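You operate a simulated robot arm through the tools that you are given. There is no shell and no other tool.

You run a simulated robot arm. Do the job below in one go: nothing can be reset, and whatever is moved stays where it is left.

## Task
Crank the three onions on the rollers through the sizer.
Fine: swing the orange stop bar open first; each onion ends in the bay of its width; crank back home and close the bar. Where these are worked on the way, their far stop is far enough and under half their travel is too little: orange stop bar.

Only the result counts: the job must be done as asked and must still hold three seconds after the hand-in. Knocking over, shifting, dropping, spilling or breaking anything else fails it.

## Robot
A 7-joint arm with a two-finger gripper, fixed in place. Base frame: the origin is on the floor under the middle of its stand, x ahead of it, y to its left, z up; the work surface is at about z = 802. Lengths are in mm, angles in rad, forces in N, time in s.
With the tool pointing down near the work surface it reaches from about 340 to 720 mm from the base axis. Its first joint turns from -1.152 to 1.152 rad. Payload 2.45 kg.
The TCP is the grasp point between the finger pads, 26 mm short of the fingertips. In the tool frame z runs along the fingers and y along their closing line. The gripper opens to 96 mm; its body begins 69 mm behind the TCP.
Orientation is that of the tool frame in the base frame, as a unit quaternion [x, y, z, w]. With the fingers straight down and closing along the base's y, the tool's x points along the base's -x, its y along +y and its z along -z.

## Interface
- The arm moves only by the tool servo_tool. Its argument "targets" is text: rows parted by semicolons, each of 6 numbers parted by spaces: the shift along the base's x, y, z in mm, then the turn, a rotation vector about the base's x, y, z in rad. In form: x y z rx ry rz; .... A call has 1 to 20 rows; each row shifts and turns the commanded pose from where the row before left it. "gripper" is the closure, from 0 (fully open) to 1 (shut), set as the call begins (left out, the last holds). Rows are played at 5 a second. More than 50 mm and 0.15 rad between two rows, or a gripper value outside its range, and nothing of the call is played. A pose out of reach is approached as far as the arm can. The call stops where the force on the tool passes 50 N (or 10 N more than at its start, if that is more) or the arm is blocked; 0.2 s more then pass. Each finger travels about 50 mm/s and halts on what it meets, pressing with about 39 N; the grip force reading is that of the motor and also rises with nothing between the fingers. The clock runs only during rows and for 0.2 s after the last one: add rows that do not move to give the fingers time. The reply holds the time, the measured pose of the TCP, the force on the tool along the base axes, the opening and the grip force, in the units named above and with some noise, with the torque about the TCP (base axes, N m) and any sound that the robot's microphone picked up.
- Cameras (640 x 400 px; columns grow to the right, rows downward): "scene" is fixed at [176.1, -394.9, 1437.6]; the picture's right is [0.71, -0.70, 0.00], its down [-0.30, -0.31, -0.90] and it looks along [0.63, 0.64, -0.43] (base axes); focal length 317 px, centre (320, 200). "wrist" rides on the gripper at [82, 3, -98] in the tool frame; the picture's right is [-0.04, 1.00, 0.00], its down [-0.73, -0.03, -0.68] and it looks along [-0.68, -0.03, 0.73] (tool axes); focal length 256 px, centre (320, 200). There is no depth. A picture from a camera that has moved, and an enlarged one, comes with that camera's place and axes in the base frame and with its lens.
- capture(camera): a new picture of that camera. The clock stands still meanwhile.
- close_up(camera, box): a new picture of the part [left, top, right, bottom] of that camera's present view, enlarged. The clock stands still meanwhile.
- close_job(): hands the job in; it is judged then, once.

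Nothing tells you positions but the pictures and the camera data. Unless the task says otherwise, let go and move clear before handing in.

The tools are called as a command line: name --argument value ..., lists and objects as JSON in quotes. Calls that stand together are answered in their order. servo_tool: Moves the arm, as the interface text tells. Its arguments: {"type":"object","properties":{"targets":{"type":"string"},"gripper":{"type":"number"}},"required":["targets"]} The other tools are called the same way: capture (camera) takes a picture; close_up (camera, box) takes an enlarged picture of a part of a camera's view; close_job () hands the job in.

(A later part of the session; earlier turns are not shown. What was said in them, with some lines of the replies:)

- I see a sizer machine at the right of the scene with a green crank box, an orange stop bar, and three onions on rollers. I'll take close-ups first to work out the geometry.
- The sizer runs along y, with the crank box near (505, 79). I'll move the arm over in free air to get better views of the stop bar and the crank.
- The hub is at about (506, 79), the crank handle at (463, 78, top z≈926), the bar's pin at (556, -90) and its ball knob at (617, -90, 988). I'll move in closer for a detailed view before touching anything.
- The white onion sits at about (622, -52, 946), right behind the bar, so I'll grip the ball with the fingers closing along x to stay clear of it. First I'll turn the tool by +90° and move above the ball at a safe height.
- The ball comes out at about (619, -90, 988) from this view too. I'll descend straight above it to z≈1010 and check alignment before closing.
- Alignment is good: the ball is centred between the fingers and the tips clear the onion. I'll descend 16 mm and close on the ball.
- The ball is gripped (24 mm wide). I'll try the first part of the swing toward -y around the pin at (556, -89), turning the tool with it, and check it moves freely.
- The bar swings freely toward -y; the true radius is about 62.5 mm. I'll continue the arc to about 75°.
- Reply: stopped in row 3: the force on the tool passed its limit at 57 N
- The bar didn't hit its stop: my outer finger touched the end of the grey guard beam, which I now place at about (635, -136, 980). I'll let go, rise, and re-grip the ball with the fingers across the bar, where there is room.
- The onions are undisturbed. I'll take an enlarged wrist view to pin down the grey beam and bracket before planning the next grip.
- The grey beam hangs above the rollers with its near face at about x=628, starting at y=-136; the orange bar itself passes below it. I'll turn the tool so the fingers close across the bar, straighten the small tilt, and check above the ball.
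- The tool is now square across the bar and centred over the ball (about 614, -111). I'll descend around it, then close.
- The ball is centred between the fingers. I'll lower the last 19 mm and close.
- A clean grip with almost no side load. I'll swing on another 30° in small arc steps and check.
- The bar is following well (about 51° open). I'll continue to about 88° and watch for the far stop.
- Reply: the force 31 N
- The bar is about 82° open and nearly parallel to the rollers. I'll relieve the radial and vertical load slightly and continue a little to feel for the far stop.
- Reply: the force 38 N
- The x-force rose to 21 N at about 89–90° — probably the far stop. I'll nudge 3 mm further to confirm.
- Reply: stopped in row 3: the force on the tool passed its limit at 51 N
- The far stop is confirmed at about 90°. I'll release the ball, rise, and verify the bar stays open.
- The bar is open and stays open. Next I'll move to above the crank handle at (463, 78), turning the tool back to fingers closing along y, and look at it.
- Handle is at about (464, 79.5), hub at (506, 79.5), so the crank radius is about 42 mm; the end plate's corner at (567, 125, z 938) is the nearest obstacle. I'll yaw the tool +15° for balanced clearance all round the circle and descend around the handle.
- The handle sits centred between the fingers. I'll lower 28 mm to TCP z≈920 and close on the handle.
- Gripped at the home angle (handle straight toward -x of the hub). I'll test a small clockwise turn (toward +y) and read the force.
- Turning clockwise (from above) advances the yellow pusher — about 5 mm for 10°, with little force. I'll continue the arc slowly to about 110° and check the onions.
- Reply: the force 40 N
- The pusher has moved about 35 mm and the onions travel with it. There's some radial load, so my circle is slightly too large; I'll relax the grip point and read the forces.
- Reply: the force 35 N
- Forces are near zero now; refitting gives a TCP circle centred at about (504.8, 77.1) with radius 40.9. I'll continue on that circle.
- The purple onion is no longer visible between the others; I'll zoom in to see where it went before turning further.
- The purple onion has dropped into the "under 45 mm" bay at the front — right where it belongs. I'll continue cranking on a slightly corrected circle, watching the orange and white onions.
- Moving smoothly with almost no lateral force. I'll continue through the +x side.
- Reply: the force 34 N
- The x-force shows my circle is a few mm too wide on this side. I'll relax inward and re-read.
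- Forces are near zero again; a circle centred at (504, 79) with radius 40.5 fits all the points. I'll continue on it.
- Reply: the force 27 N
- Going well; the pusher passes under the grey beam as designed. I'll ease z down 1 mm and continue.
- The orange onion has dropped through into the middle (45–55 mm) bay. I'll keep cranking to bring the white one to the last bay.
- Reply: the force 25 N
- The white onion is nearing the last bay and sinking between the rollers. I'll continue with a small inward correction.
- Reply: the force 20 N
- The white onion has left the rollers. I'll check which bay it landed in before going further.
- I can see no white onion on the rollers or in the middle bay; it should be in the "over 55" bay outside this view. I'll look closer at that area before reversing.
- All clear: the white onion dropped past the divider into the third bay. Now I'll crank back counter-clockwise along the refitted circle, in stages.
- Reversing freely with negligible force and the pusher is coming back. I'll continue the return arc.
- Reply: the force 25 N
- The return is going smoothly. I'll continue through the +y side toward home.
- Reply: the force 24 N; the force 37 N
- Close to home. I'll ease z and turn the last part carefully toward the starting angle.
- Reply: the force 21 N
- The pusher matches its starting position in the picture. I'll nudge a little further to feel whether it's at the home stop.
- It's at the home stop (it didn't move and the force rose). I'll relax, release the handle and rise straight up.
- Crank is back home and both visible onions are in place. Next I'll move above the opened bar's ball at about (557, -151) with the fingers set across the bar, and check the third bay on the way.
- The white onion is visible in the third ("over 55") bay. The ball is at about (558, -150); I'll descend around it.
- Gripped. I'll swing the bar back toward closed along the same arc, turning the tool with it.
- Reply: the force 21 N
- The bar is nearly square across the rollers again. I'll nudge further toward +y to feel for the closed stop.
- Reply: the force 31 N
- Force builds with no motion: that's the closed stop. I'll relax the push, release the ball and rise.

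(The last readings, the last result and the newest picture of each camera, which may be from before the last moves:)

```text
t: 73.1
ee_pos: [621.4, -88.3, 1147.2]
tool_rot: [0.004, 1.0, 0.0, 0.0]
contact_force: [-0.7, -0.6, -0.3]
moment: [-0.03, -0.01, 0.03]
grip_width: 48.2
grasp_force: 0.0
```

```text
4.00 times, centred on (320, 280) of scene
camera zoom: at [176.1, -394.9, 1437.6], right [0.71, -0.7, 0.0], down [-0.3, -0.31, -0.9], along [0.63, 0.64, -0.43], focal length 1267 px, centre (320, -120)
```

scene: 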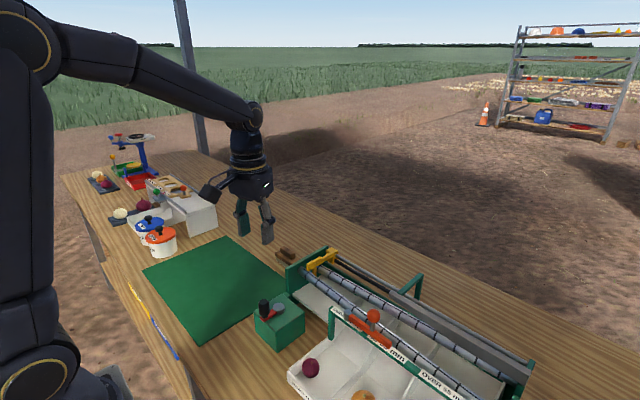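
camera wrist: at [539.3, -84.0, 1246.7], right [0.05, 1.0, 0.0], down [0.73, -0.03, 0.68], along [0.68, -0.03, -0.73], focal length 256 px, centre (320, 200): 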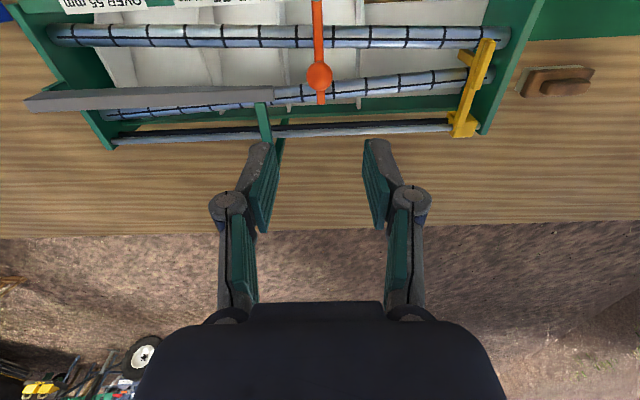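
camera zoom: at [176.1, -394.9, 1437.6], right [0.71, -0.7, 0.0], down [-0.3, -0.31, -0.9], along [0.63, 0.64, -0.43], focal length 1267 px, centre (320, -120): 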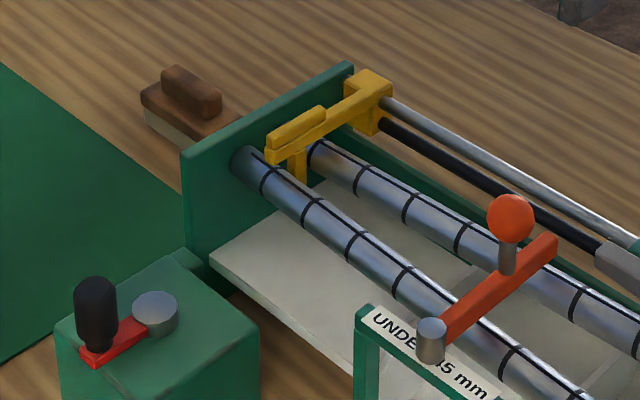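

The bar, pusher and crank all match their starting pictures. I'll move clear and look at all three bays before handing in.

servo_tool --targets "-35 -10 10 0 0 0; -40 -10 10 0 0 0; -40 -10 10 0 0 0; -40 -10 10 0 0 0; -40 -10 10 0 0 0; -30 -5 0 0 0 0; 0 0 0 0 0 0" --gripper 0.2

capture --camera "wrist"

capture --camera "scene"

```text
t: 74.7
ee_pos: [394.3, -143.6, 1195.7]
tool_rot: [0.004, 1.0, -0.001, 0.0]
contact_force: [-0.2, 0.1, 0.2]
moment: [-0.01, -0.03, -0.04]
grip_width: 76.7
grasp_force: 0.0
```

```text
taken
camera wrist: at [311.5, -139.9, 1295.2], right [0.05, 1.0, 0.0], down [0.73, -0.03, 0.68], along [0.68, -0.03, -0.73], focal length 256 px, centre (320, 200)
```

wrist: 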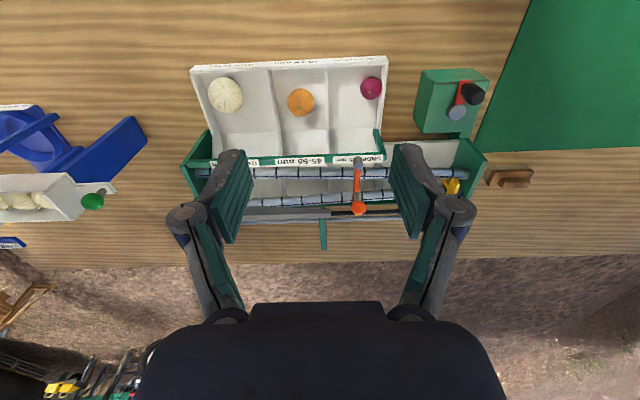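

```text
taken
```

scene: 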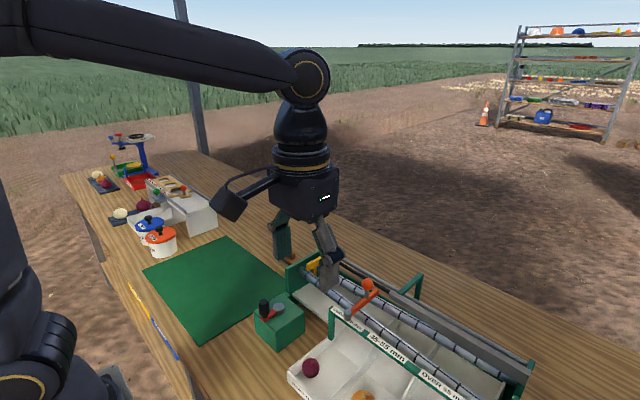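

All three onions sit in their bays: purple under 45, orange 45–55, white over 55. The crank is home, the stop bar is closed and the arm is clear, so I'm handing the job in.

close_job

```text
The job is handed in.
```

The job is handed in. All three onions went through the sizer, and in the last pictures each sat in the bay the rollers dropped it into: purple in "under 45 mm", orange in "45–55 mm" and white in "over 55 mm".

- **Stop bar:** I swung it open to its far stop (about 90°) before cranking. At the end I swung it back to its closed stop.
- **Crank:** I turned it clockwise a little over 300°, until the white onion dropped. Then I cranked back to the home stop, and the pusher matched its starting picture.
- **Contact on the way:** On the first try at opening the bar, one finger touched the end of the grey beam above the rollers. The force limit (57 N) stopped the move, and the beam showed no shift in the pictures. I re-gripped the ball and finished without further trouble there.
- **Hand-in state:** The gripper had let go and the arm was clear.
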